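You operate a simulated robot arm through the tools that you are given. There is no shell and no other tool. Be economical: measure what you need, move in short steps, check, and stop when the job is done.

You are at the controls of a simulated robot arm. One attempt, no reset.

Task
Clamp the ochre block, press its gold leaf down and burnish it bright.
Fine: stop up to it, black knob at TIGHT; white pad first, then the polishing stone; both go back.

Only the result counts: the job must be done as asked and must still hold three seconds after the hand-in. Knocking over, shifting, dropping, spilling or breaking anything else fails it.

Robot
A 7-joint arm with a two-finger parallel gripper, fixed in place. Base frame: the origin is at the foot of the arm, x ahead of it, y to its left, z up; the work surface is at about z = 0. Lengths are in cm, angles in rad, forces in N, time in s.
With the tool pointing down near the work surface it reaches from about 22 to 58 cm from the base axis. Its first joint turns from -1.152 to 1.152 rad. Payload 2.5 kg.
The tool frame sits at the grasp point between the pads (the TCP): z along the fingers, y along the line on which they close. The tips reach 2.3 cm beyond it. The gripper opens to 9.4 cm. The fingers are 3.8 cm wide and 1 cm thick; the gripper's body (5.4 by 9.6 cm) begins 3.9 cm behind the TCP.
Orientation is that of the tool frame in the base frame, as a unit quaternion [w, x, y, z]. With the fingers straight down and closing along the base's y, the tool's x points along the base's -x, its y along +y and its z along -z.

Tools
- The arm moves only by the tool nudge_tool. Its argument "rows" is a list of rows, each a list of 7 numbers: the shift along the tool's x, y, z in units of 250 mm (1.0 is 250 mm), then the turn, a rotation vector about the tool's x, y, z in units of 45 degrees (1.0 is 45 degrees), then the opening, from 0 (shut) to 1 (fully open). In form: [[tx, ty, tz, rx, ry, rz, grip], ...]. A call has 1 to 8 rows; each row is the pose to reach, as a shift and turn from the pose commanded when the call began, along the tool's axes at that moment. A call with a number of a shift or a turn outside -1 to 1 is refused whole. Rows are played at 5 a second. More than 5 cm and 0.15 rad between two rows, or a gripper value outside its range, and nothing of the call is played. A pose out of reach is approached as far as the arm can. The call stops where the force on the tool passes 40 N (or 10 N more than at its start, if that is more) or the arm is blocked; 0.2 s more then pass. Each finger travels about 10.8 cm/s and halts on what it meets, pressing with about 39 N; the grip force reading is that of the motor and also rises with nothing between the fingers. The clock runs only during rows and for 0.2 s after the last one: add rows that repeat a pose to give the fingers time. It gives the time, the measured TCP pose, the force on the tool (base axes), the opening and the grip force at its end, in the units of the frame above (readings bear some noise).
- Cameras (640 x 400 px; columns grow to the right, rows downward): "scene" is fixed at [13.88, -42.91, 53.48]; the picture's right is [0.60, -0.80, 0.00], its down [-0.53, -0.40, -0.74] and it looks along [0.59, 0.45, -0.67] (base axes); focal length 308 px, centre (320, 200). "wrist" rides on the gripper at [-3.9, 0, -4.4] in the tool frame; the picture's right is [0.00, -1.00, 0.00], its down [0.97, 0.00, -0.24] and it looks along [0.24, 0.00, 0.97] (tool axes); focal length 218 px, centre (320, 200). There is no depth. A picture from a camera that has moved, and an enlarged one, comes with that camera's place and axes in the base frame and with its lens.
- snapshot(camera): a new picture of that camera. The clock stands still meanwhile.
- close_up(camera, box): a new picture of the part [left, top, right, bottom] of that camera's present view, enlarged. The clock stands still meanwhile.
- job_done(): hands the job in; it is judged then, once.

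Go step by step. Nothing tells you positions but the pictures and the camera data: compare them with the known pose of the tool, close in by small moves and look again before you grip or let go. The budget is 120 turns and 68 pictures, counting those below and the enlarged ones. Unless the task says otherwise, let go and move clear before handing in, and close with one line.

The tools are called after "Call:" as name(argument=value, ...) on one line, values as JSON. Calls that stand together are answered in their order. nudge_tool: Moves the arm, as the interface text tells. Its arguments: {"type":"object","properties":{"rows":{"type":"array"}},"required":["rows"]} The other tools are called the same way: snapshot (camera) takes a picture; close_up (camera, box) takes an enlarged picture of a part of a camera's view; job_done () hands the job in.

At the start:

```text
clock: 0.0
tcp_pos: [40.14, -0.61, 28.25]
orientation: [-0.001, -0.001, 1.0, -0.001]
force: [0.5, -1.2, 0.6]
opening: 9.41
gripper_force: 0.0
```

scene: 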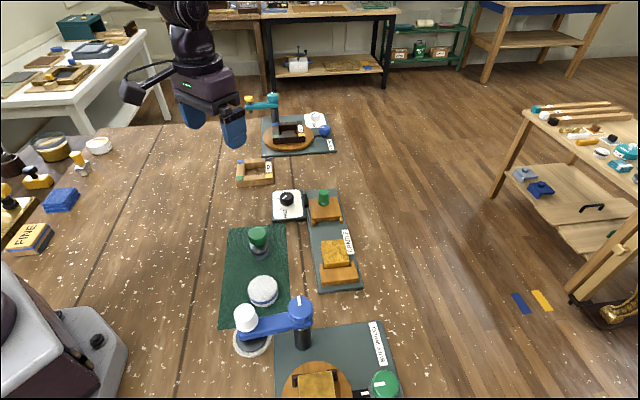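
wrist: 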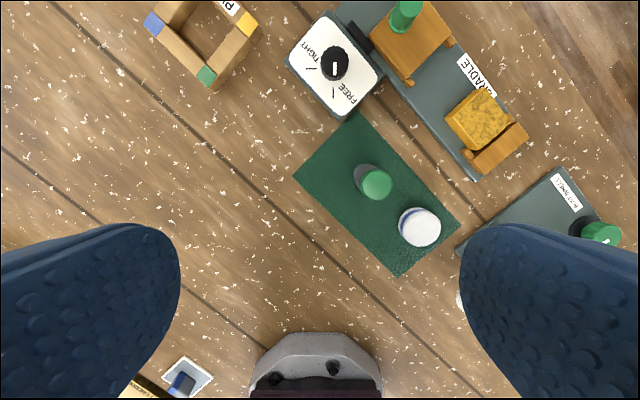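

I see a cradle with an ochre block, a sliding stop with a green knob, a black TIGHT/FREE knob on a white box, and two tools on a green mat. I'll look closer first.

Call:
close_up(camera="scene", box=[210, 170, 370, 300])

Call:
close_up(camera="wrist", box=[270, 0, 590, 280])

Call:
close_up(camera="scene", box=[220, 280, 420, 400])

```text
3.08 times, centred on (290, 235) of scene
camera zoom: at [13.88, -42.91, 53.48], right [0.6, -0.8, 0.0], down [-0.53, -0.4, -0.74], along [0.59, 0.45, -0.67], focal length 948 px, centre (412, 92)
```

zoom: 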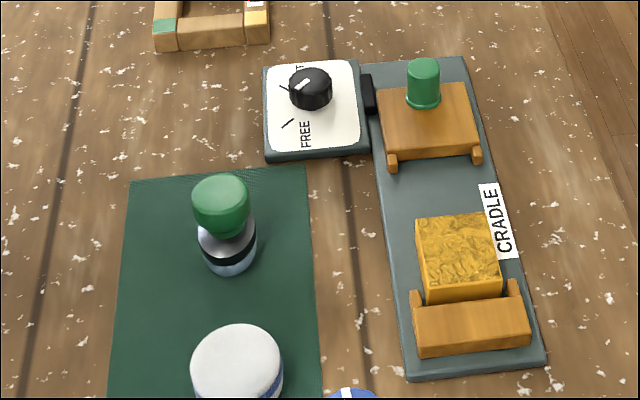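

```text
1.43 times, centred on (430, 140) of wrist
camera zoom: at [44.05, -0.7, 32.59], right [0.0, -1.0, 0.0], down [-0.97, 0.0, 0.24], along [-0.24, 0.0, -0.97], focal length 312 px, centre (163, 286)
```

zoom: 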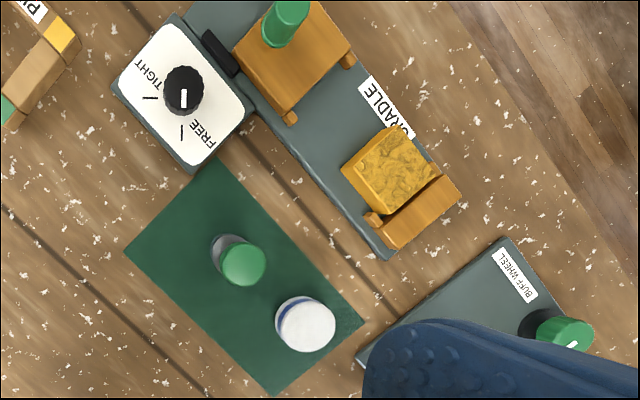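

```text
3.20 times, centred on (320, 340) of scene
camera zoom: at [13.88, -42.91, 53.48], right [0.6, -0.8, 0.0], down [-0.53, -0.4, -0.74], along [0.59, 0.45, -0.67], focal length 986 px, centre (320, -248)
```

zoom: 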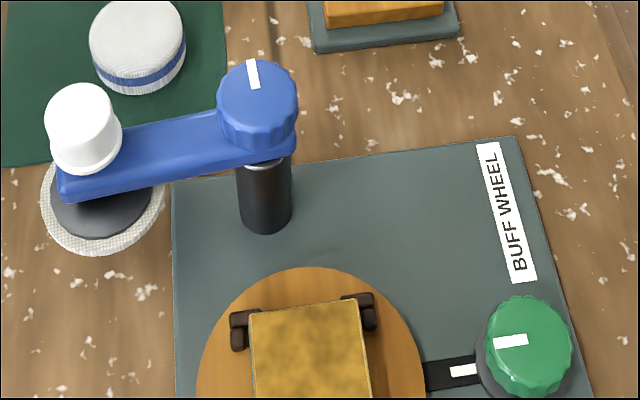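

I place the cradle block near (47,-20), stop knob near (57,-10), black dial near (53,-2), and the tools near (39,-8) and (33,-15). I'll move over the cradle for a second view to triangulate.

Call:
nudge_tool(rows=[[-0.04, -0.12, 0, 0, 0, 0, 1], [-0.08, -0.24, 0, 0, 0, 0, 1], [-0.12, -0.36, 0, 0, 0, 0, 1], [-0.12, -0.36, 0, 0, 0, 0, 1]])

Call:
snapshot(camera="wrist")

```text
clock: 1.0
tcp_pos: [43.06, -9.67, 28.16]
orientation: [0.0, 0.0, 1.0, 0.0]
force: [-0.6, 0.4, 0.3]
opening: 9.4
gripper_force: 0.0
```

```text
62 pictures are left
camera wrist: at [47.04, -9.71, 32.69], right [0.0, -1.0, 0.0], down [-0.97, 0.0, 0.24], along [-0.24, 0.0, -0.97], focal length 218 px, centre (320, 200)
```

wrist: 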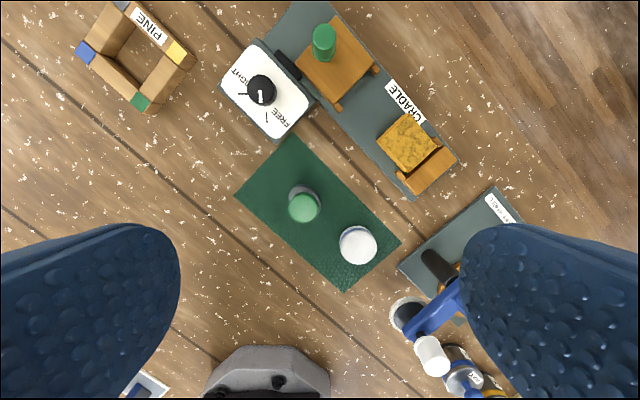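

Call:
close_up(camera="wrist", box=[210, 0, 470, 162])

Call:
close_up(camera="wrist", box=[230, 130, 430, 300])

```text
2.46 times, centred on (340, 81) of wrist
camera zoom: at [47.04, -9.71, 32.69], right [0.0, -1.0, 0.0], down [-0.97, 0.0, 0.24], along [-0.24, 0.0, -0.97], focal length 537 px, centre (271, 493)
```

zoom: 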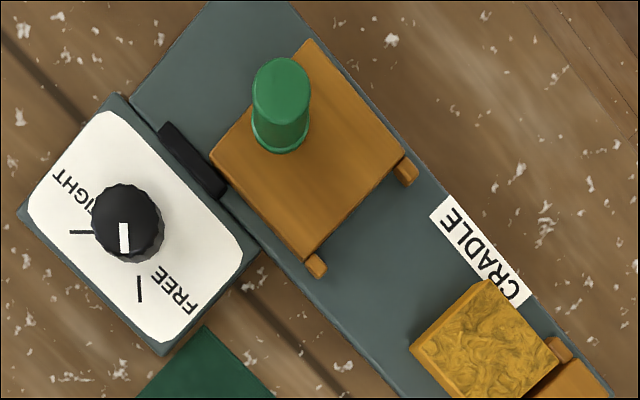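

```text
2.35 times, centred on (330, 215) of wrist
camera zoom: at [47.04, -9.71, 32.69], right [0.0, -1.0, 0.0], down [-0.97, 0.0, 0.24], along [-0.24, 0.0, -0.97], focal length 514 px, centre (296, 165)
```

zoom: 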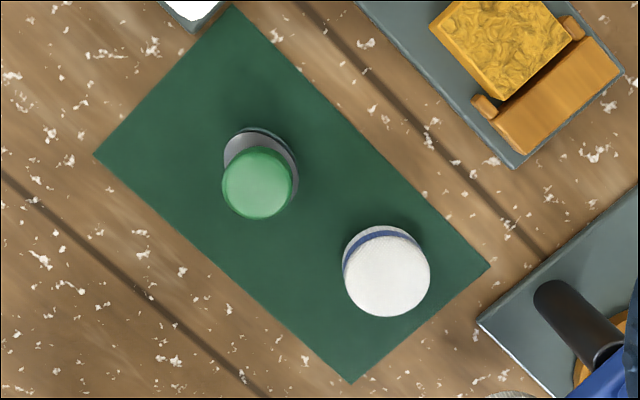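

Triangulating gives: stop knob top at (58.4,-10.1,6.0), block top centre (47.8,-21,3.5), dial (53.9,-2.7,4.0) pointing at FREE, pad (32.7,-15.3, top about 3.7), stone (39.5,-7.6, top 6). The cradle axis runs along (-1,-1). I'll go above the stop knob, a little short of its centre because of reach.

Call:
nudge_tool(rows=[[-0.11, -0.003, 0.13, 0, 0, 0, 0.8], [-0.22, -0.006, 0.26, 0, 0, 0, 0.55], [-0.34, -0.01, 0.4, 0, 0, 0, 0.55], [-0.45, -0.013, 0.53, 0, 0, 0, 0.55], [-0.56, -0.016, 0.66, 0, 0, 0, 0.55], [-0.56, -0.016, 0.66, 0, 0, 0, 0.55]])

Call:
snapshot(camera="wrist")

Call:
snapshot(camera="scene")

```text
clock: 2.4
tcp_pos: [57.41, -10.03, 11.62]
orientation: [0.0, 0.0, 1.0, 0.0]
force: [-1.1, 0.3, -0.7]
opening: 5.16
gripper_force: 0.0
```

```text
59 pictures are left
camera wrist: at [61.35, -10.1, 15.96], right [0.0, -1.0, 0.0], down [-0.97, 0.0, 0.24], along [-0.24, 0.0, -0.97], focal length 218 px, centre (320, 200)
```

wrist: 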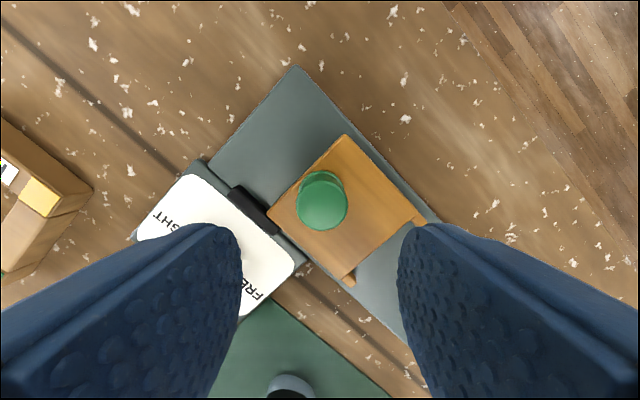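

```text
58 pictures are left
```

scene: 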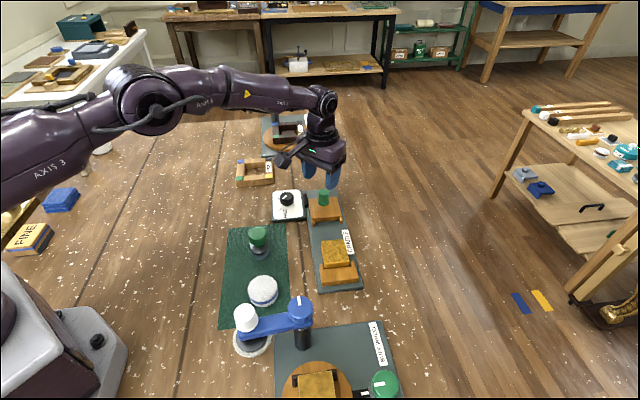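

The knob is at (58.65,-10.2), almost under the gripper. Next I lower around it and close.

Call:
nudge_tool(rows=[[-0.036, -0.006, 0.12, 0, 0, 0, 0.55], [-0.036, -0.006, 0.235, 0, 0, 0, 0.55], [-0.036, -0.006, 0.235, 0, 0, 0, 0.55]])

Call:
snapshot(camera="wrist")

```text
clock: 3.2
tcp_pos: [58.27, -10.11, 5.66]
orientation: [0.0, -0.001, 1.0, 0.0]
force: [0.3, -0.6, 0.4]
opening: 5.18
gripper_force: 0.1
```

```text
57 pictures are left
camera wrist: at [62.16, -10.13, 10.13], right [0.0, -1.0, 0.0], down [-0.97, 0.0, 0.24], along [-0.24, 0.0, -0.97], focal length 218 px, centre (320, 200)
```

wrist: 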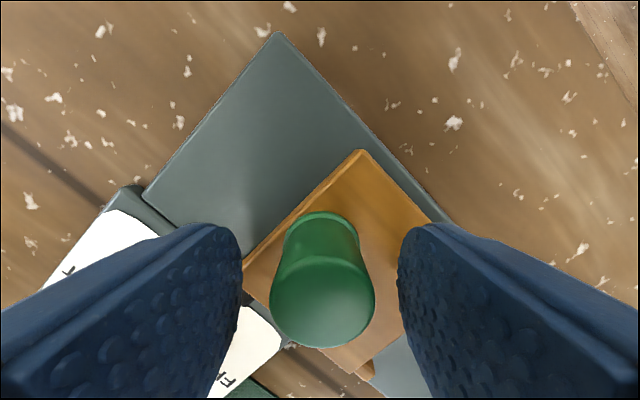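

Call:
nudge_tool(rows=[[0, 0, 0, 0, 0, 0, 0.3], [0, 0, 0, 0, 0, 0, 0.15], [0, 0, 0, 0, 0, 0, 0.15]])

```text
clock: 4.0
tcp_pos: [58.27, -10.09, 5.76]
orientation: [0.001, 0.0, 1.0, -0.001]
force: [4.2, -4.5, -4.0]
opening: 2.45
gripper_force: 45.4
```

Gripped the knob (2.45 cm). The gap to the block is about 6–7 cm, so I'll slide 5 cm along (-1,-1) and look.

Call:
nudge_tool(rows=[[0.03, -0.03, 0, 0, 0, 0, 0.15], [0.06, -0.06, 0, 0, 0, 0, 0.15], [0.09, -0.09, 0, 0, 0, 0, 0.15], [0.12, -0.12, 0, 0, 0, 0, 0.15], [0.14, -0.14, 0, 0, 0, 0, 0.15]])

Call:
close_up(camera="scene", box=[260, 170, 380, 300])

Call:
snapshot(camera="wrist")

```text
clock: 5.1
tcp_pos: [54.99, -13.48, 5.66]
orientation: [-0.001, 0.0, 1.0, -0.002]
force: [0.9, -1.7, -1.8]
opening: 2.47
gripper_force: 44.6
stopped in row 5: the force on the tool passed its limit (the readings are from after the stop); the commanded pose is now the measured one
```

```text
3.08 times, centred on (320, 235) of scene
camera zoom: at [13.88, -42.91, 53.48], right [0.6, -0.8, 0.0], down [-0.53, -0.4, -0.74], along [0.59, 0.45, -0.67], focal length 948 px, centre (320, 92)
```

zoom: 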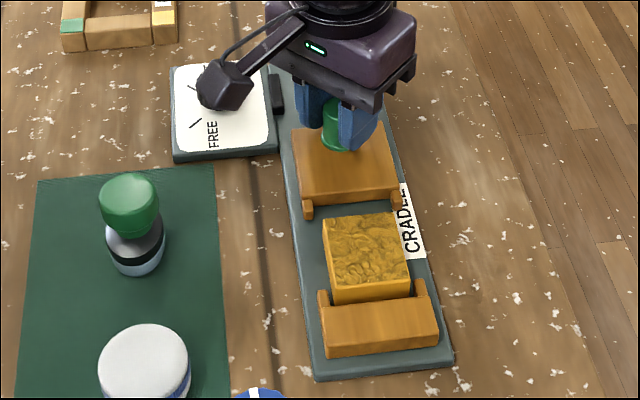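

```text
55 pictures are left
camera wrist: at [58.91, -13.4, 10.15], right [0.0, -1.0, 0.0], down [-0.97, 0.0, 0.24], along [-0.24, 0.0, -0.97], focal length 218 px, centre (320, 200)
```

wrist: 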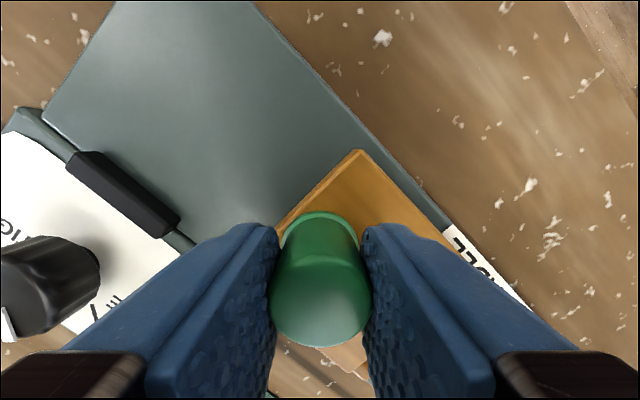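

The stop slid 4.7 cm, then tripped the force limit; some gap to the block seems to remain. I'll continue in small steps.

Call:
nudge_tool(rows=[[0.01, -0.01, 0, 0, 0, 0, 0.15], [0.02, -0.02, 0, 0, 0, 0, 0.15], [0.03, -0.03, 0, 0, 0, 0, 0.15], [0.03, -0.03, 0, 0, 0, 0, 0.15]])

Call:
close_up(camera="scene", box=[290, 190, 370, 290])

```text
clock: 6.1
tcp_pos: [54.27, -14.09, 5.77]
orientation: [-0.001, 0.001, 1.0, -0.001]
force: [-1.0, 1.2, -5.9]
opening: 2.47
gripper_force: 45.0
```

```text
4.00 times, centred on (330, 240) of scene
camera zoom: at [13.88, -42.91, 53.47], right [0.6, -0.8, 0.0], down [-0.53, -0.4, -0.74], along [0.59, 0.45, -0.67], focal length 1232 px, centre (280, 40)
```

zoom: 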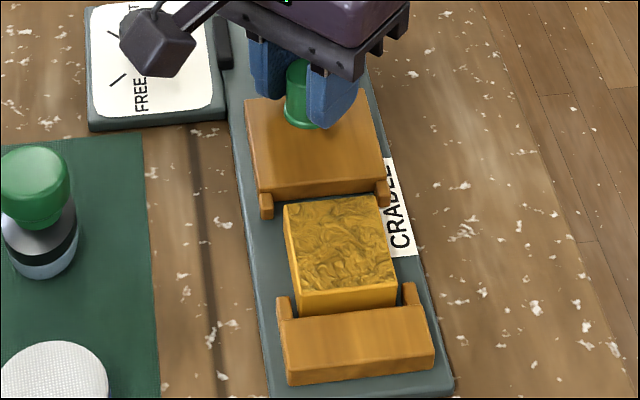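

It is moving freely with a gap still there. Continuing.

Call:
nudge_tool(rows=[[0.01, -0.01, 0, 0, 0, 0, 0.15], [0.02, -0.02, 0, 0, 0, 0, 0.15], [0.03, -0.03, 0, 0, 0, 0, 0.15], [0.03, -0.03, 0, 0, 0, 0, 0.15]])

Call:
close_up(camera="scene", box=[290, 190, 370, 290])

```text
clock: 7.1
tcp_pos: [53.53, -14.71, 5.78]
orientation: [0.0, 0.001, 1.0, -0.002]
force: [0.9, 0.3, -17.0]
opening: 2.47
gripper_force: 45.2
```

```text
4.00 times, centred on (330, 240) of scene
camera zoom: at [13.89, -42.91, 53.47], right [0.6, -0.8, 0.0], down [-0.54, -0.4, -0.74], along [0.59, 0.45, -0.67], focal length 1232 px, centre (280, 40)
```

zoom: 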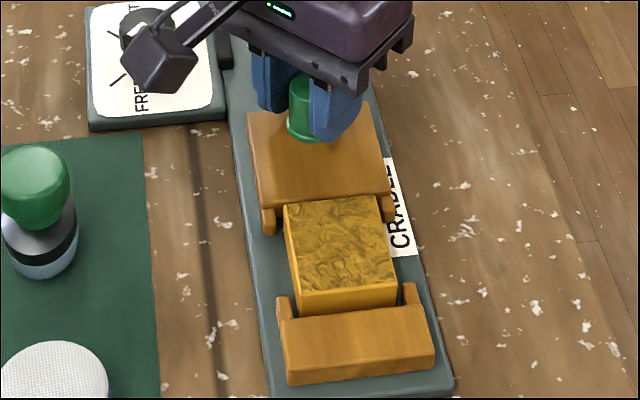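

Call:
nudge_tool(rows=[[0.008, -0.008, 0.003, 0, 0, 0, 0.15], [0.016, -0.016, 0.004, 0, 0, 0, 0.15], [0.024, -0.024, 0.005, 0, 0, 0, 0.15], [0.024, -0.024, 0.005, 0, 0, 0, 0.15]])

Call:
close_up(camera="scene", box=[290, 190, 370, 290])

```text
clock: 8.1
tcp_pos: [52.98, -15.37, 5.66]
orientation: [0.001, 0.001, 1.0, -0.003]
force: [-0.8, -0.9, 0.9]
opening: 2.5
gripper_force: 45.0
```

```text
4.00 times, centred on (330, 240) of scene
camera zoom: at [13.88, -42.91, 53.48], right [0.6, -0.8, 0.0], down [-0.53, -0.4, -0.74], along [0.59, 0.45, -0.67], focal length 1232 px, centre (280, 40)
```

zoom: 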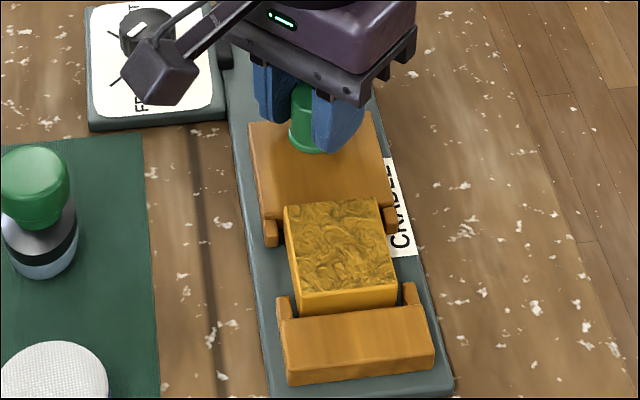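

Call:
nudge_tool(rows=[[0.006, -0.006, 0, 0, 0, 0, 0.15], [0.012, -0.012, 0, 0, 0, 0, 0.15], [0.018, -0.018, 0, 0, 0, 0, 0.15], [0.024, -0.024, 0, 0, 0, 0, 0.15], [0.024, -0.024, 0, 0, 0, 0, 0.15]])

Call:
close_up(camera="scene", box=[290, 190, 370, 290])

```text
clock: 9.3
tcp_pos: [52.49, -15.81, 5.72]
orientation: [0.004, 0.0, 1.0, -0.002]
force: [8.5, 8.3, 11.7]
opening: 2.46
gripper_force: 44.9
```

```text
4.00 times, centred on (330, 240) of scene
camera zoom: at [13.87, -42.91, 53.48], right [0.6, -0.8, 0.0], down [-0.53, -0.41, -0.74], along [0.59, 0.45, -0.67], focal length 1232 px, centre (280, 40)
```

zoom: 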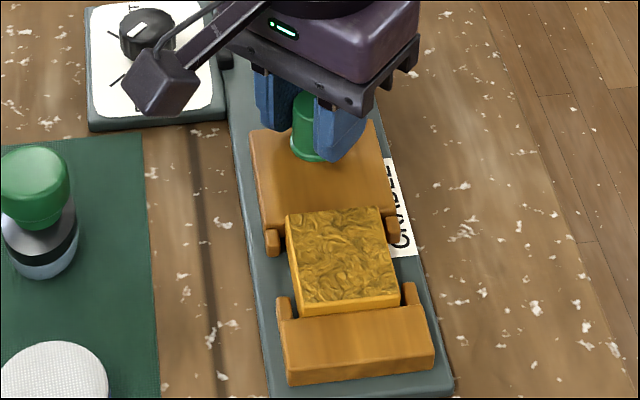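

The block has now been pushed towards the fixed jaw and about 12 N of resistance has appeared. One more small push to confirm it is seated.

Call:
nudge_tool(rows=[[0.004, -0.004, 0, 0, 0, 0, 0.15], [0.008, -0.008, 0, 0, 0, 0, 0.15], [0.008, -0.008, 0, 0, 0, 0, 0.15]])

Call:
close_up(camera="scene", box=[290, 190, 370, 290])

```text
clock: 10.1
tcp_pos: [52.49, -15.78, 5.63]
orientation: [0.006, 0.0, 1.0, 0.0]
force: [5.9, 0.5, -2.2]
opening: 2.47
gripper_force: 44.5
stopped in row 3: the force on the tool passed its limit (the readings are from after the stop); the commanded pose is now the measured one
```

```text
4.00 times, centred on (330, 240) of scene
camera zoom: at [13.87, -42.91, 53.48], right [0.6, -0.8, 0.0], down [-0.53, -0.4, -0.74], along [0.59, 0.45, -0.67], focal length 1232 px, centre (280, 40)
```

zoom: 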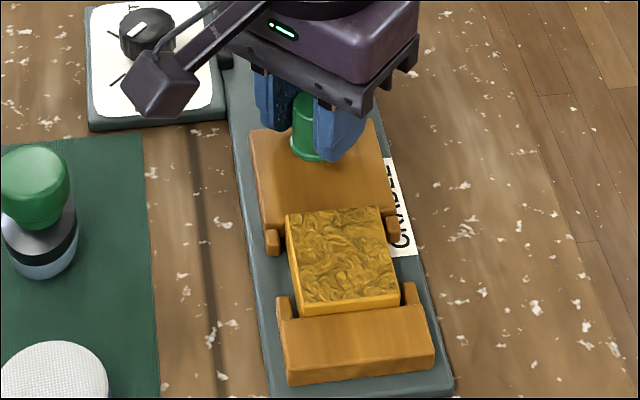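

The block is seated hard between stop and jaw. I'll release, rise, and travel to above the dial while turning -45° so I have room for the +90° turn.

Call:
nudge_tool(rows=[[0, 0, 0, 0, 0, 0, 0.3], [0, 0, 0, 0, 0, 0, 0.5], [0, 0, 0, 0, 0, 0, 0.5], [0, 0, -0.16, 0, 0, 0, 0.5], [0, 0, -0.32, 0, 0, 0, 0.5], [0, 0, -0.32, 0, 0, 0, 0.5]])

Call:
nudge_tool(rows=[[-0.009, 0.085, 0, 0, 0, -0.17, 0.55], [-0.018, 0.17, 0, 0, 0, -0.34, 0.55], [-0.027, 0.26, 0, 0, 0, -0.51, 0.55], [-0.036, 0.35, 0, 0, 0, -0.68, 0.55], [-0.045, 0.44, 0, 0, 0, -0.85, 0.55], [-0.056, 0.524, 0, 0, 0, -1, 0.55], [-0.056, 0.524, 0, 0, 0, -1, 0.55]])

Call:
snapshot(camera="wrist")

Call:
close_up(camera="scene", box=[250, 170, 370, 290])

```text
clock: 11.5
tcp_pos: [52.12, -15.75, 13.82]
orientation: [0.006, -0.002, 1.0, 0.001]
force: [-0.2, 0.6, 0.7]
opening: 4.69
gripper_force: 0.0
```

```text
clock: 13.1
tcp_pos: [53.96, -2.63, 13.79]
orientation: [0.006, -0.384, 0.923, -0.003]
force: [-0.6, -0.5, -1.1]
opening: 5.17
gripper_force: 0.0
```

```text
49 pictures are left
camera wrist: at [56.73, 0.09, 18.24], right [0.71, -0.71, 0.01], down [-0.69, -0.69, 0.23], along [-0.16, -0.17, -0.97], focal length 218 px, centre (320, 200)
```

wrist: 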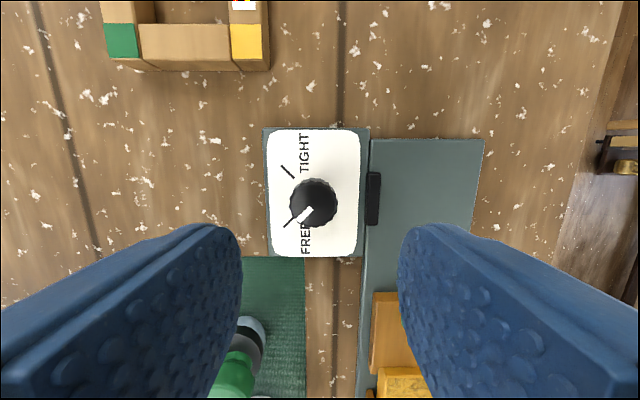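

```text
3.33 times, centred on (310, 230) of scene
camera zoom: at [13.88, -42.91, 53.48], right [0.6, -0.8, 0.0], down [-0.53, -0.4, -0.74], along [0.59, 0.45, -0.67], focal length 1027 px, centre (353, 100)
```

zoom: 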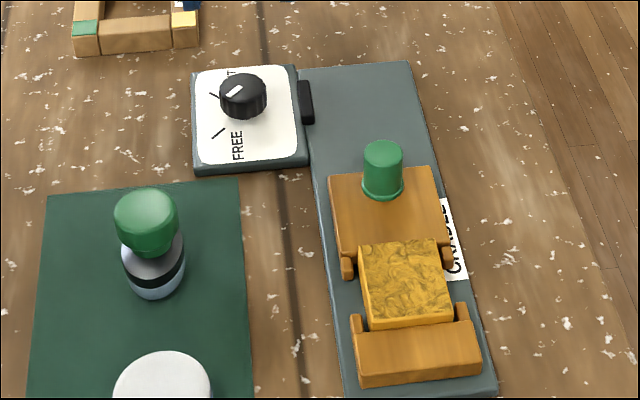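

The dial is at about (53.75,-2.2), clear of the fingers, pointing at FREE; TIGHT is 90° clockwise. Centre on it, lower and look.

Call:
nudge_tool(rows=[[-0.006, 0.018, 0.12, 0, 0, 0, 0.55], [-0.006, 0.018, 0.24, 0, 0, 0, 0.55], [-0.006, 0.018, 0.35, 0, 0, 0, 0.55], [-0.006, 0.018, 0.35, 0, 0, 0, 0.55]])

Call:
snapshot(camera="wrist")

```text
clock: 14.1
tcp_pos: [53.7, -2.25, 4.9]
orientation: [0.005, -0.384, 0.923, -0.004]
force: [-0.4, 1.0, -0.4]
opening: 5.17
gripper_force: 0.0
```

```text
47 pictures are left
camera wrist: at [56.36, 0.46, 9.47], right [0.71, -0.71, 0.01], down [-0.69, -0.69, 0.23], along [-0.16, -0.17, -0.97], focal length 218 px, centre (320, 200)
```

wrist: 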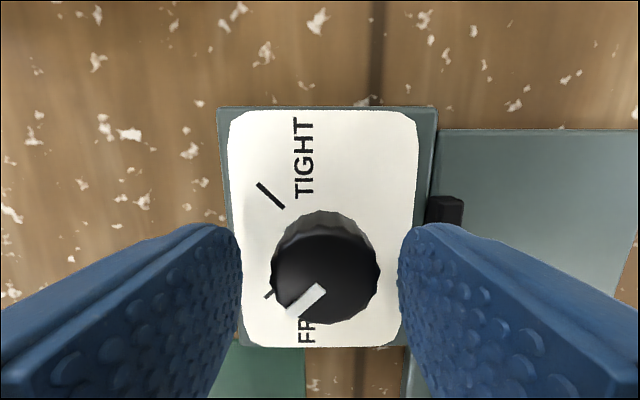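

The dial sits between the fingers, but its top looks lower than I first estimated (2.5–3). I'll lower another 0.8 cm and close.

Call:
nudge_tool(rows=[[0, 0, 0.016, 0, 0, 0, 0.55], [0, 0, 0.032, 0, 0, 0, 0.55], [0, 0, 0.032, 0, 0, 0, 0.55]])

Call:
close_up(camera="scene", box=[250, 150, 370, 230])

```text
clock: 14.9
tcp_pos: [53.55, -2.37, 3.97]
orientation: [0.005, -0.382, 0.924, -0.003]
force: [-0.2, -0.1, -0.1]
opening: 5.15
gripper_force: 0.0
```

```text
5.00 times, centred on (310, 190) of scene
camera zoom: at [13.88, -42.91, 53.48], right [0.6, -0.8, 0.0], down [-0.53, -0.4, -0.74], along [0.59, 0.45, -0.67], focal length 1540 px, centre (370, 250)
```

zoom: 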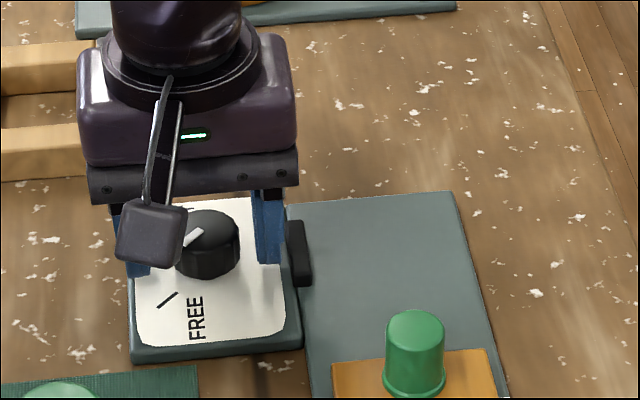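

Tips flank the knob's lower half. Closing, then checking the grip.

Call:
nudge_tool(rows=[[0, 0, 0, 0, 0, 0, 0.4], [0, 0, 0, 0, 0, 0, 0.25], [0, 0, 0, 0, 0, 0, 0.25]])

```text
clock: 15.7
tcp_pos: [53.72, -2.51, 4.23]
orientation: [0.006, -0.383, 0.924, -0.004]
force: [15.6, -6.4, -9.6]
opening: 3.3
gripper_force: 44.8
```

Gripped at 3.3 cm. Turning the first 45° clockwise.

Call:
nudge_tool(rows=[[0, 0, 0, 0, 0, 0.16, 0.25], [0, 0, 0, 0, 0, 0.33, 0.25], [0, 0, 0, 0, 0, 0.5, 0.25], [0, 0, 0, 0, 0, 0.67, 0.25], [0, 0, 0, 0, 0, 0.84, 0.25], [0, 0, 0, 0, 0, 1, 0.25], [0, 0, 0, 0, 0, 1, 0.25]])

Call:
snapshot(camera="wrist")

```text
clock: 17.3
tcp_pos: [53.59, -2.37, 4.0]
orientation: [0.005, 0.001, 1.0, -0.001]
force: [18.3, -12.4, -11.7]
opening: 3.27
gripper_force: 44.4
```

```text
45 pictures are left
camera wrist: at [57.48, -2.44, 8.65], right [0.0, -1.0, 0.0], down [-0.97, 0.0, 0.23], along [-0.23, 0.0, -0.97], focal length 218 px, centre (320, 200)
```

wrist: 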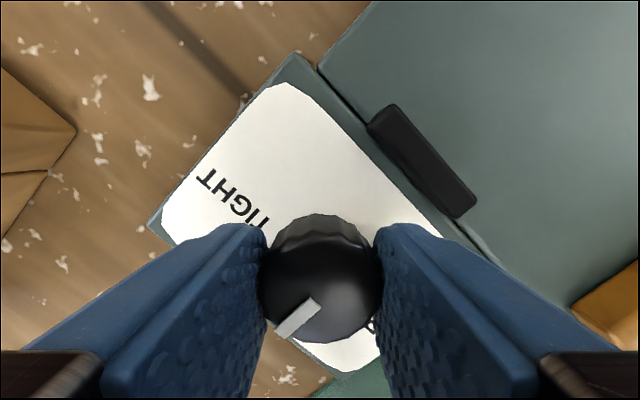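

The pointer turned with the gripper. Another 45°.

Call:
nudge_tool(rows=[[-0.004, -0.002, 0, 0, 0, 0.16, 0.25], [-0.004, -0.002, 0, 0, 0, 0.33, 0.25], [-0.004, -0.002, 0, 0, 0, 0.5, 0.25], [-0.004, -0.002, 0, 0, 0, 0.67, 0.25], [-0.004, -0.002, 0, 0, 0, 0.84, 0.25], [-0.004, -0.002, 0, 0, 0, 1, 0.25], [-0.004, -0.002, 0, 0, 0, 1, 0.25]])

Call:
snapshot(camera="wrist")

```text
clock: 18.9
tcp_pos: [53.6, -2.39, 4.06]
orientation: [0.003, 0.383, 0.924, 0.003]
force: [-19.9, 0.9, 17.3]
opening: 3.26
gripper_force: 44.6
```

```text
44 pictures are left
camera wrist: at [56.39, -5.14, 8.62], right [-0.71, -0.71, -0.01], down [-0.69, 0.69, 0.24], along [-0.16, 0.17, -0.97], focal length 218 px, centre (320, 200)
```

wrist: 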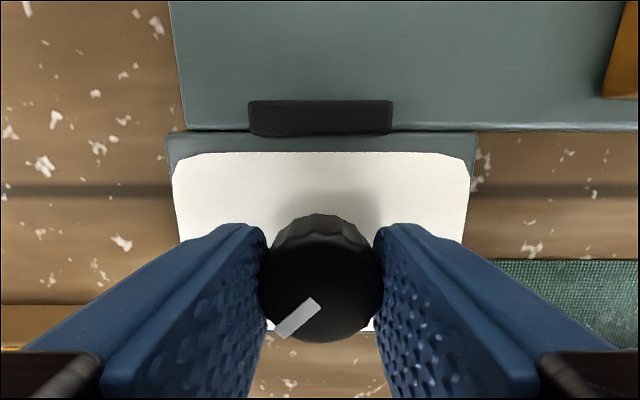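

I've turned it a full 90°. Release, rise straight up and check the pointer.

Call:
nudge_tool(rows=[[0, 0, 0, 0, 0, 0, 0.4], [0, 0, 0, 0, 0, 0, 0.55], [0, 0, 0, 0, 0, 0, 0.55], [0, 0, -0.16, 0, 0, 0, 0.55], [0, 0, -0.32, 0, 0, 0, 0.55], [0, 0, -0.48, 0, 0, 0, 0.55], [0, 0, -0.48, 0, 0, 0, 0.55]])

Call:
close_up(camera="wrist", box=[220, 120, 420, 280])

Call:
close_up(camera="scene", box=[220, 170, 370, 310])

```text
clock: 20.5
tcp_pos: [53.55, -2.54, 16.02]
orientation: [0.005, 0.382, 0.924, 0.001]
force: [-0.1, 0.5, 0.3]
opening: 5.18
gripper_force: 0.0
```

```text
2.50 times, centred on (320, 200) of wrist
camera zoom: at [56.28, -5.29, 20.53], right [-0.71, -0.71, -0.01], down [-0.69, 0.69, 0.23], along [-0.16, 0.17, -0.97], focal length 546 px, centre (320, 200)
```

zoom: 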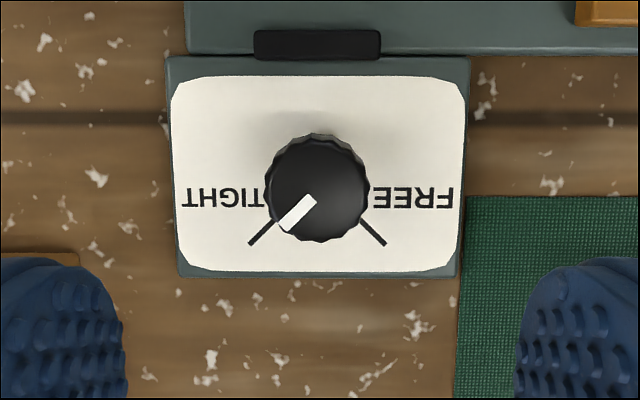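

```text
2.86 times, centred on (295, 240) of scene
camera zoom: at [13.88, -42.91, 53.48], right [0.6, -0.8, 0.0], down [-0.53, -0.4, -0.74], along [0.59, 0.45, -0.67], focal length 880 px, centre (391, 86)
```

zoom: 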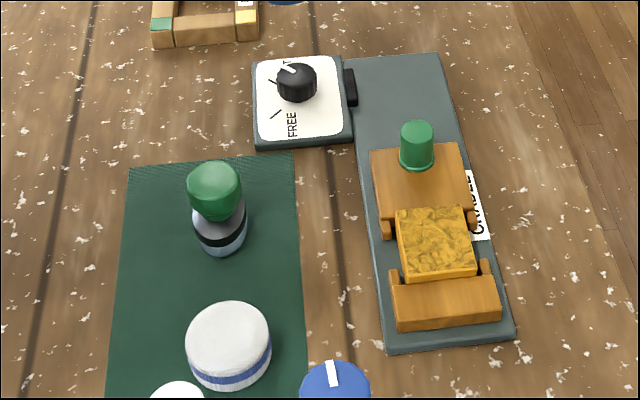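

The dial points at TIGHT and the block is clamped. Now to the white pad near (32.7,-15.3), turning the gripper to a safe yaw away from the blue swing arm.

Call:
nudge_tool(rows=[[0.029, -0.119, 0, 0, 0, -0.125, 0.6], [0.057, -0.238, 0, 0, 0, -0.25, 0.6], [0.086, -0.357, 0, 0, 0, -0.375, 0.7], [0.115, -0.477, 0, 0, 0, -0.5, 0.7], [0.144, -0.596, 0, 0, 0, -0.625, 0.8], [0.172, -0.715, 0, 0, 0, -0.75, 0.8], [0.2, -0.835, 0, 0, 0, -0.875, 0.8], [0.23, -0.954, 0, 0, 0, -1, 0.8]])

Call:
nudge_tool(rows=[[0, 0, 0, 0, 0, -0.17, 0.8], [0, 0, 0, 0, 0, -0.34, 0.8], [0, 0, 0, 0, 0, -0.51, 0.8], [0, 0, 0, 0, 0, -0.68, 0.8], [0, 0, 0, 0, 0, -0.85, 0.8], [0, 0, 0, 0, 0, -1, 0.8], [0, 0, 0, 0, 0, -1, 0.8]])

Call:
snapshot(camera="wrist")

```text
clock: 22.3
tcp_pos: [32.61, -15.21, 15.61]
orientation: [0.006, -0.002, 1.0, -0.001]
force: [0.8, 0.4, 0.5]
opening: 7.52
gripper_force: 0.0
```

```text
clock: 23.9
tcp_pos: [32.75, -15.29, 15.79]
orientation: [0.005, -0.384, 0.923, -0.003]
force: [0.3, 0.9, 0.3]
opening: 7.52
gripper_force: 0.1
```

```text
41 pictures are left
camera wrist: at [35.46, -12.52, 20.29], right [0.71, -0.71, 0.01], down [-0.69, -0.69, 0.23], along [-0.16, -0.17, -0.97], focal length 218 px, centre (320, 200)
```

wrist: 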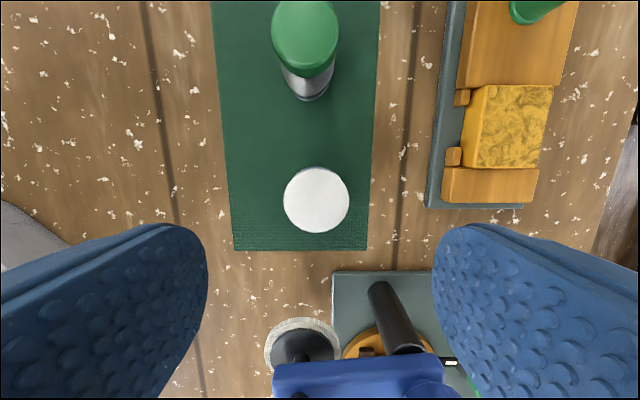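

The pad is at about (32.25,-15.3) with diameter about 5.2, and the swing arm is clear by 8 cm or more. Centre, lower partway and recheck.

Call:
nudge_tool(rows=[[0.015, 0.013, 0.15, 0, 0, 0, 0.8], [0.015, 0.013, 0.28, 0, 0, 0, 0.8], [0.015, 0.013, 0.38, 0, 0, 0, 0.8], [0.015, 0.013, 0.38, 0, 0, 0, 0.8]])

Call:
snapshot(camera="wrist")

Call:
close_up(camera="scene", box=[200, 220, 360, 360])

```text
clock: 24.9
tcp_pos: [32.53, -15.21, 6.14]
orientation: [0.005, -0.384, 0.924, -0.004]
force: [1.0, 0.3, 6.4]
opening: 7.52
gripper_force: 0.0
```

```text
40 pictures are left
camera wrist: at [35.3, -12.43, 10.7], right [0.71, -0.71, 0.01], down [-0.69, -0.69, 0.23], along [-0.16, -0.17, -0.97], focal length 218 px, centre (320, 200)
```

wrist: 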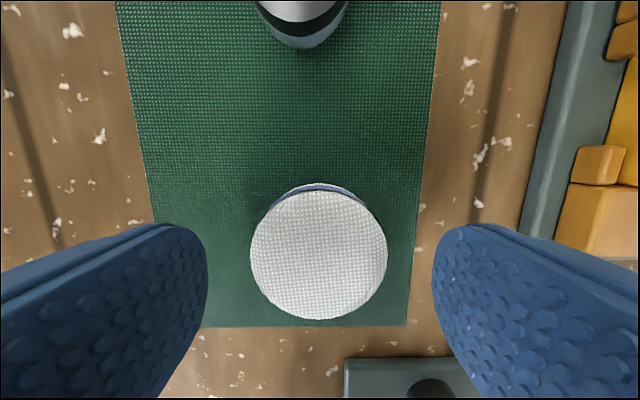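

```text
2.86 times, centred on (280, 290) of scene
camera zoom: at [13.88, -42.91, 53.48], right [0.6, -0.8, 0.0], down [-0.53, -0.4, -0.74], along [0.59, 0.45, -0.67], focal length 880 px, centre (434, -57)
```

zoom: 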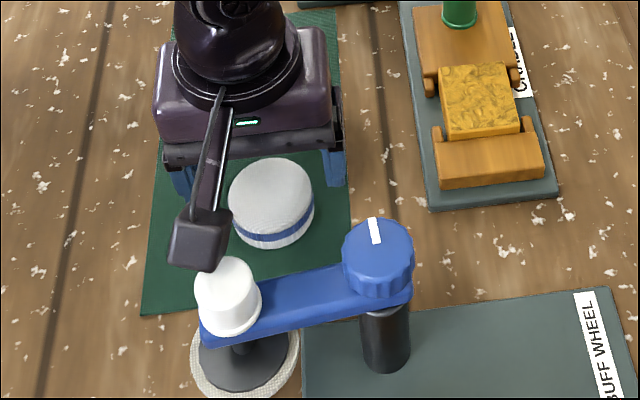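

There's a cable box sticking out from the gripper on its +x side, and it comes very close to the swing arm's white handle at this yaw. I'll rise first, turn +45° (back to yaw 0), then look again.

Call:
nudge_tool(rows=[[0, 0, -0.16, 0, 0, 0, 0.8], [0, 0, -0.3, 0, 0, 0, 0.8], [0, 0, -0.3, 0, 0, 0, 0.8]])

Call:
nudge_tool(rows=[[0, 0, 0, 0, 0, 0.17, 0.8], [0, 0, 0, 0, 0, 0.34, 0.8], [0, 0, 0, 0, 0, 0.51, 0.8], [0, 0, 0, 0, 0, 0.68, 0.8], [0, 0, 0, 0, 0, 0.85, 0.8], [0, 0, 0, 0, 0, 1, 0.8], [0, 0, 0, 0, 0, 1, 0.8]])

Call:
snapshot(camera="wrist")

Call:
snapshot(camera="scene")

```text
clock: 25.7
tcp_pos: [32.38, -15.21, 13.7]
orientation: [0.005, -0.383, 0.924, -0.003]
force: [0.3, 0.0, 0.0]
opening: 7.51
gripper_force: 0.1
```

```text
clock: 27.3
tcp_pos: [32.36, -15.15, 13.96]
orientation: [0.005, 0.002, 1.0, -0.001]
force: [0.5, 0.7, -0.5]
opening: 7.53
gripper_force: 0.0
```

```text
38 pictures are left
camera wrist: at [36.16, -15.23, 18.4], right [0.0, -1.0, 0.0], down [-0.97, 0.0, 0.23], along [-0.23, 0.0, -0.97], focal length 218 px, centre (320, 200)
```

wrist: 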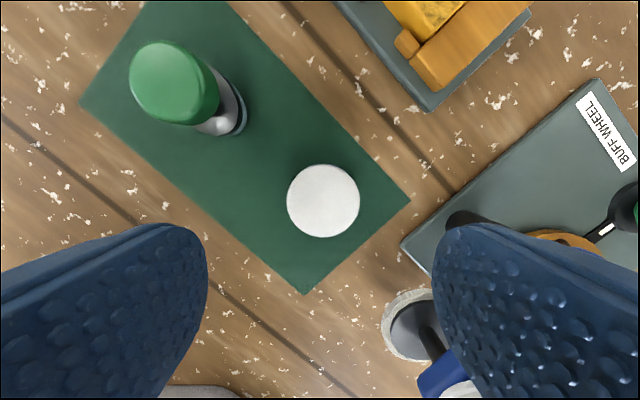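

```text
37 pictures are left
```

scene: 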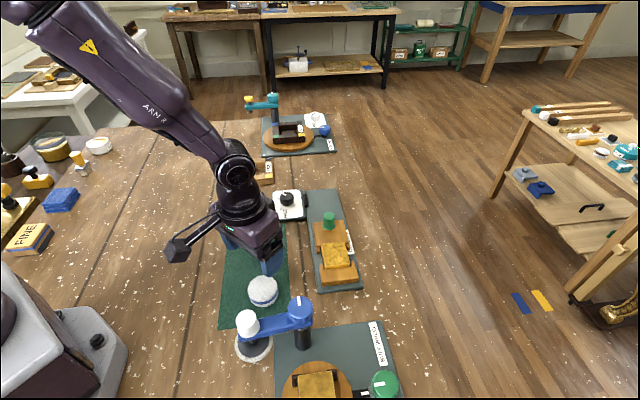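

Nothing was disturbed, and the cable box is now far from the arm. Pad at (32.45,-15.4). I'll lower around it and close.

Call:
nudge_tool(rows=[[-0.003, -0.01, 0.15, 0, 0, 0, 0.8], [-0.003, -0.01, 0.3, 0, 0, 0, 0.8], [-0.003, -0.01, 0.38, 0, 0, 0, 0.8], [-0.003, -0.01, 0.42, 0, 0, 0, 0.8], [-0.003, -0.01, 0.42, 0, 0, 0, 0.8]])

Call:
snapshot(camera="wrist")

Call:
close_up(camera="scene", box=[180, 200, 340, 360])

```text
clock: 28.5
tcp_pos: [32.59, -15.6, 3.59]
orientation: [0.006, 0.0, 1.0, -0.002]
force: [0.4, 0.5, -0.5]
opening: 7.51
gripper_force: 0.1
```

```text
36 pictures are left
camera wrist: at [36.43, -15.56, 8.05], right [0.0, -1.0, 0.0], down [-0.97, 0.0, 0.23], along [-0.23, 0.0, -0.97], focal length 218 px, centre (320, 200)
```

wrist: 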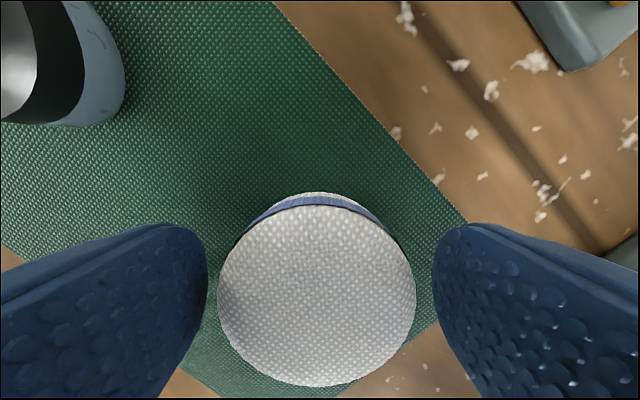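

```text
2.50 times, centred on (260, 280) of scene
camera zoom: at [13.88, -42.91, 53.48], right [0.6, -0.8, 0.0], down [-0.53, -0.4, -0.74], along [0.59, 0.45, -0.67], focal length 770 px, centre (470, 0)
```

zoom: 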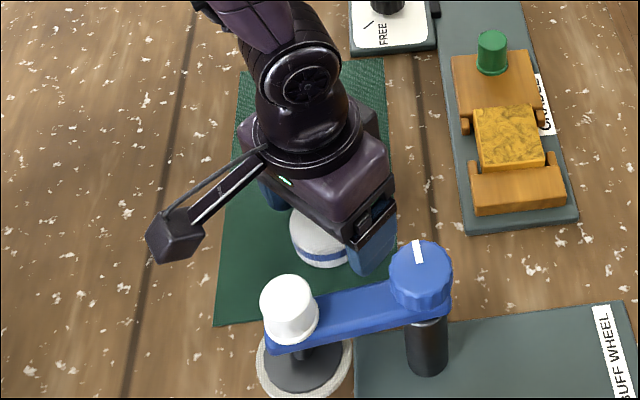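

Well centred; pad top about 3.2. Lower 0.3 and close.

Call:
nudge_tool(rows=[[-0.006, 0, 0.012, 0, 0, 0, 0.75], [-0.006, 0, 0.012, 0, 0, 0, 0.6], [-0.006, 0, 0.012, 0, 0, 0, 0.45], [-0.006, 0, 0.012, 0, 0, 0, 0.45]])

```text
clock: 29.5
tcp_pos: [32.8, -15.67, 3.19]
orientation: [0.006, -0.002, 1.0, 0.0]
force: [-0.1, 0.2, -0.1]
opening: 5.16
gripper_force: 39.3
```

Pad gripped (5.16 cm). Block top centre triangulates to (46.7,-21.65,3.45) from both cameras. I'll lift and travel above it.

Call:
nudge_tool(rows=[[0, 0, -0.08, 0, 0, 0, 0.45], [0, 0, -0.2, 0, 0, 0, 0.45], [0, 0, -0.36, 0, 0, 0, 0.45], [-0.14, -0.06, -0.36, 0, 0, 0, 0.45], [-0.28, -0.12, -0.36, 0, 0, 0, 0.45], [-0.42, -0.18, -0.36, 0, 0, 0, 0.45], [-0.56, -0.242, -0.36, 0, 0, 0, 0.45], [-0.56, -0.242, -0.36, 0, 0, 0, 0.45]])

Call:
snapshot(camera="wrist")

Call:
snapshot(camera="scene")

```text
clock: 31.3
tcp_pos: [46.4, -21.69, 12.37]
orientation: [0.006, -0.001, 1.0, 0.0]
force: [0.5, 0.0, 0.3]
opening: 4.25
gripper_force: 0.1
```

```text
34 pictures are left
camera wrist: at [50.29, -21.72, 16.89], right [0.0, -1.0, 0.0], down [-0.97, 0.0, 0.23], along [-0.23, 0.0, -0.97], focal length 218 px, centre (320, 200)
```

wrist: 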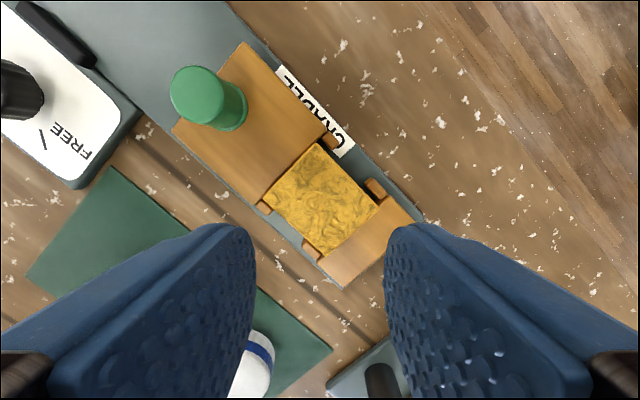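

```text
33 pictures are left
```

scene: 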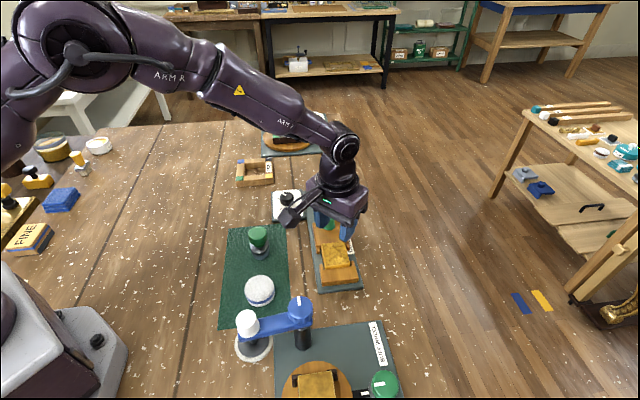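

The pad slipped out and stayed upright on the mat (the fingers read 4.25 = commanded). Going back with a deeper grip and a full-close command.

Call:
nudge_tool(rows=[[0.14, 0.06, 0, 0, 0, 0, 0.6], [0.28, 0.12, 0, 0, 0, 0, 0.8], [0.42, 0.18, 0, 0, 0, 0, 0.8], [0.56, 0.245, 0, 0, 0, 0, 0.8], [0.56, 0.245, 0, 0, 0, 0, 0.8]])

Call:
snapshot(camera="wrist")

Call:
close_up(camera="scene", box=[220, 250, 340, 330])

```text
clock: 32.5
tcp_pos: [32.55, -15.37, 12.14]
orientation: [0.006, 0.0, 1.0, -0.002]
force: [0.2, 0.1, -0.1]
opening: 7.53
gripper_force: 0.2
```

```text
32 pictures are left
camera wrist: at [36.46, -15.5, 16.56], right [0.0, -1.0, 0.0], down [-0.97, 0.0, 0.23], along [-0.23, 0.0, -0.97], focal length 218 px, centre (320, 200)
```

wrist: 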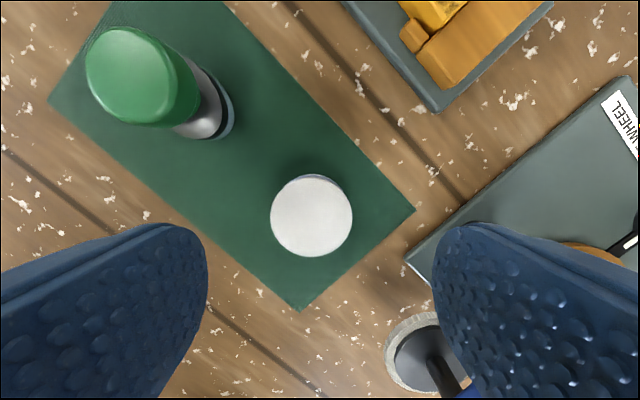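

```text
5.00 times, centred on (280, 290) of scene
camera zoom: at [13.88, -42.91, 53.48], right [0.6, -0.8, 0.0], down [-0.53, -0.4, -0.74], along [0.59, 0.45, -0.67], focal length 1540 px, centre (520, -250)
```

zoom: 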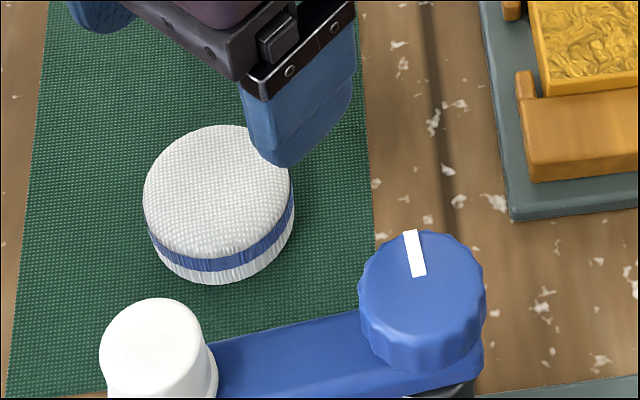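

The pad is about 2.4 cm tall, top at about 2.9, now at (32.15,-14.9); its original centre was (32.4,-15.45). I'll go deeper (tips about 0.5) and close fully.

Call:
nudge_tool(rows=[[0.014, 0.017, 0.15, 0, 0, 0, 0.8], [0.014, 0.017, 0.28, 0, 0, 0, 0.8], [0.014, 0.017, 0.34, 0, 0, 0, 0.8], [0.014, 0.017, 0.374, 0, 0, 0, 0.8], [0.014, 0.017, 0.374, 0, 0, 0, 0.8]])

Call:
snapshot(camera="wrist")

```text
clock: 33.7
tcp_pos: [32.45, -14.97, 2.69]
orientation: [0.006, 0.0, 1.0, -0.001]
force: [-0.8, -0.5, -0.9]
opening: 7.5
gripper_force: 0.0
```

```text
30 pictures are left
camera wrist: at [36.2, -15.07, 7.24], right [0.0, -1.0, 0.0], down [-0.97, 0.0, 0.23], along [-0.23, 0.0, -0.97], focal length 218 px, centre (320, 200)
```

wrist: 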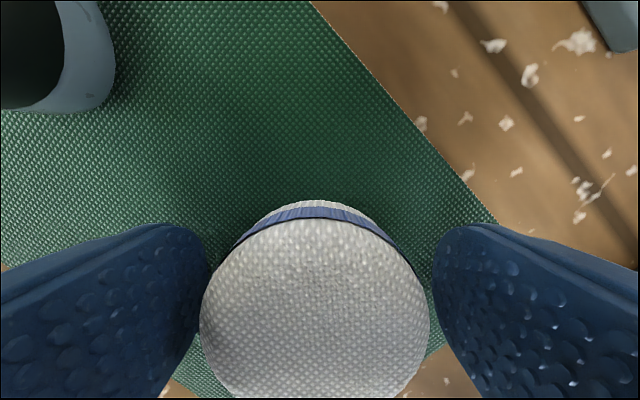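

Centred. Close fully.

Call:
nudge_tool(rows=[[0, 0, 0, 0, 0, 0, 0.5], [0, 0, 0, 0, 0, 0, 0.2], [0, 0, 0, 0, 0, 0, 0], [0, 0, 0, 0, 0, 0, 0]])

Call:
nudge_tool(rows=[[0, 0, -0.03, 0, 0, 0, 0], [0, 0, -0.08, 0, 0, 0, 0], [0, 0, -0.12, 0, 0, 0, 0], [0, 0, -0.12, 0, 0, 0, 0]])

Call:
close_up(camera="scene", box=[200, 220, 360, 330])

```text
clock: 34.7
tcp_pos: [32.37, -15.02, 2.8]
orientation: [0.006, 0.001, 1.0, 0.0]
force: [0.0, -0.3, 0.1]
opening: 5.17
gripper_force: 39.6
```

```text
clock: 35.7
tcp_pos: [32.21, -15.1, 5.82]
orientation: [0.006, -0.001, 1.0, -0.001]
force: [0.2, -0.1, -0.5]
opening: 5.14
gripper_force: 39.0
```

```text
3.64 times, centred on (280, 275) of scene
camera zoom: at [13.88, -42.91, 53.48], right [0.6, -0.8, 0.0], down [-0.53, -0.4, -0.74], along [0.59, 0.45, -0.67], focal length 1120 px, centre (466, -73)
```

zoom: 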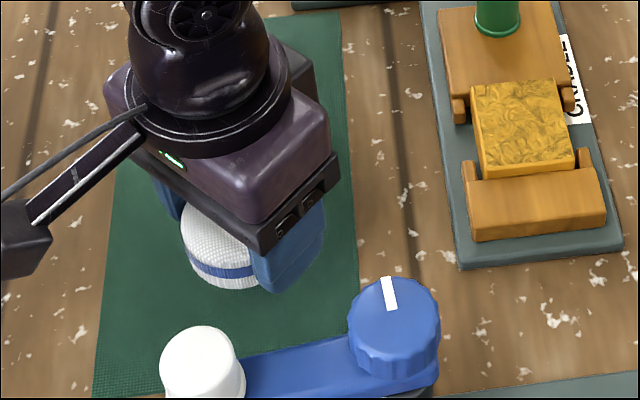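

The pad is held now. Lift to z≈12, carry to above the block (46.9,-21.7), then turn -45° to align with the cradle.

Call:
nudge_tool(rows=[[0, 0, -0.12, 0, 0, 0, 0], [0, 0, -0.25, 0, 0, 0, 0], [-0.12, -0.053, -0.25, 0, 0, 0, 0], [-0.24, -0.106, -0.25, 0, 0, 0, 0], [-0.36, -0.16, -0.25, 0, 0, 0, 0], [-0.48, -0.212, -0.25, 0, 0, 0, 0], [-0.588, -0.264, -0.25, 0, 0, 0, 0], [-0.588, -0.264, -0.25, 0, 0, 0, 0]])

Call:
nudge_tool(rows=[[0, 0, 0, 0, 0, -0.17, 0], [0, 0, 0, 0, 0, -0.34, 0], [0, 0, 0, 0, 0, -0.51, 0], [0, 0, 0, 0, 0, -0.68, 0], [0, 0, 0, 0, 0, -0.85, 0], [0, 0, 0, 0, 0, -1, 0], [0, 0, 0, 0, 0, -1, 0]])

Call:
snapshot(camera="wrist")

Call:
close_up(camera="scene", box=[250, 160, 410, 320])

```text
clock: 37.5
tcp_pos: [47.16, -21.6, 12.2]
orientation: [0.006, 0.0, 1.0, 0.0]
force: [0.2, 1.0, -0.1]
opening: 5.18
gripper_force: 38.7
```

```text
clock: 39.1
tcp_pos: [46.85, -21.61, 12.02]
orientation: [0.005, -0.385, 0.923, -0.003]
force: [-0.8, -0.2, 0.5]
opening: 5.18
gripper_force: 38.3
```

```text
28 pictures are left
camera wrist: at [49.61, -18.88, 16.57], right [0.71, -0.71, 0.01], down [-0.69, -0.69, 0.23], along [-0.16, -0.17, -0.97], focal length 218 px, centre (320, 200)
```

wrist: 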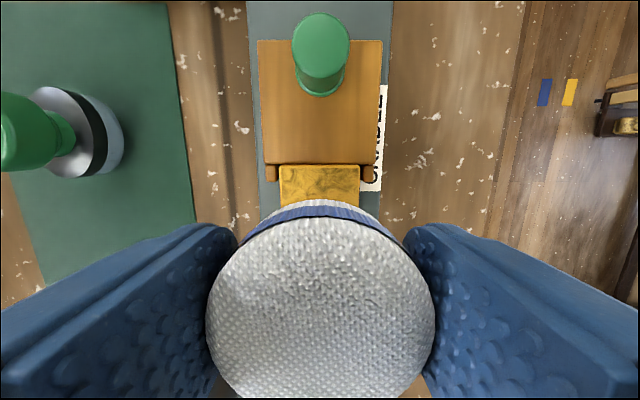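

```text
2.50 times, centred on (330, 240) of scene
camera zoom: at [13.88, -42.91, 53.48], right [0.6, -0.8, 0.0], down [-0.53, -0.4, -0.74], along [0.59, 0.45, -0.67], focal length 770 px, centre (295, 100)
```

zoom: 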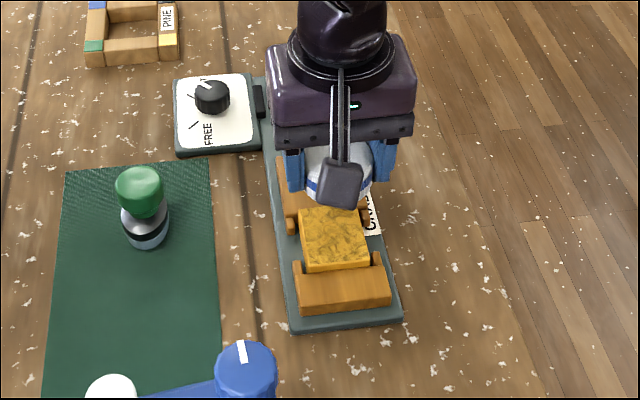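

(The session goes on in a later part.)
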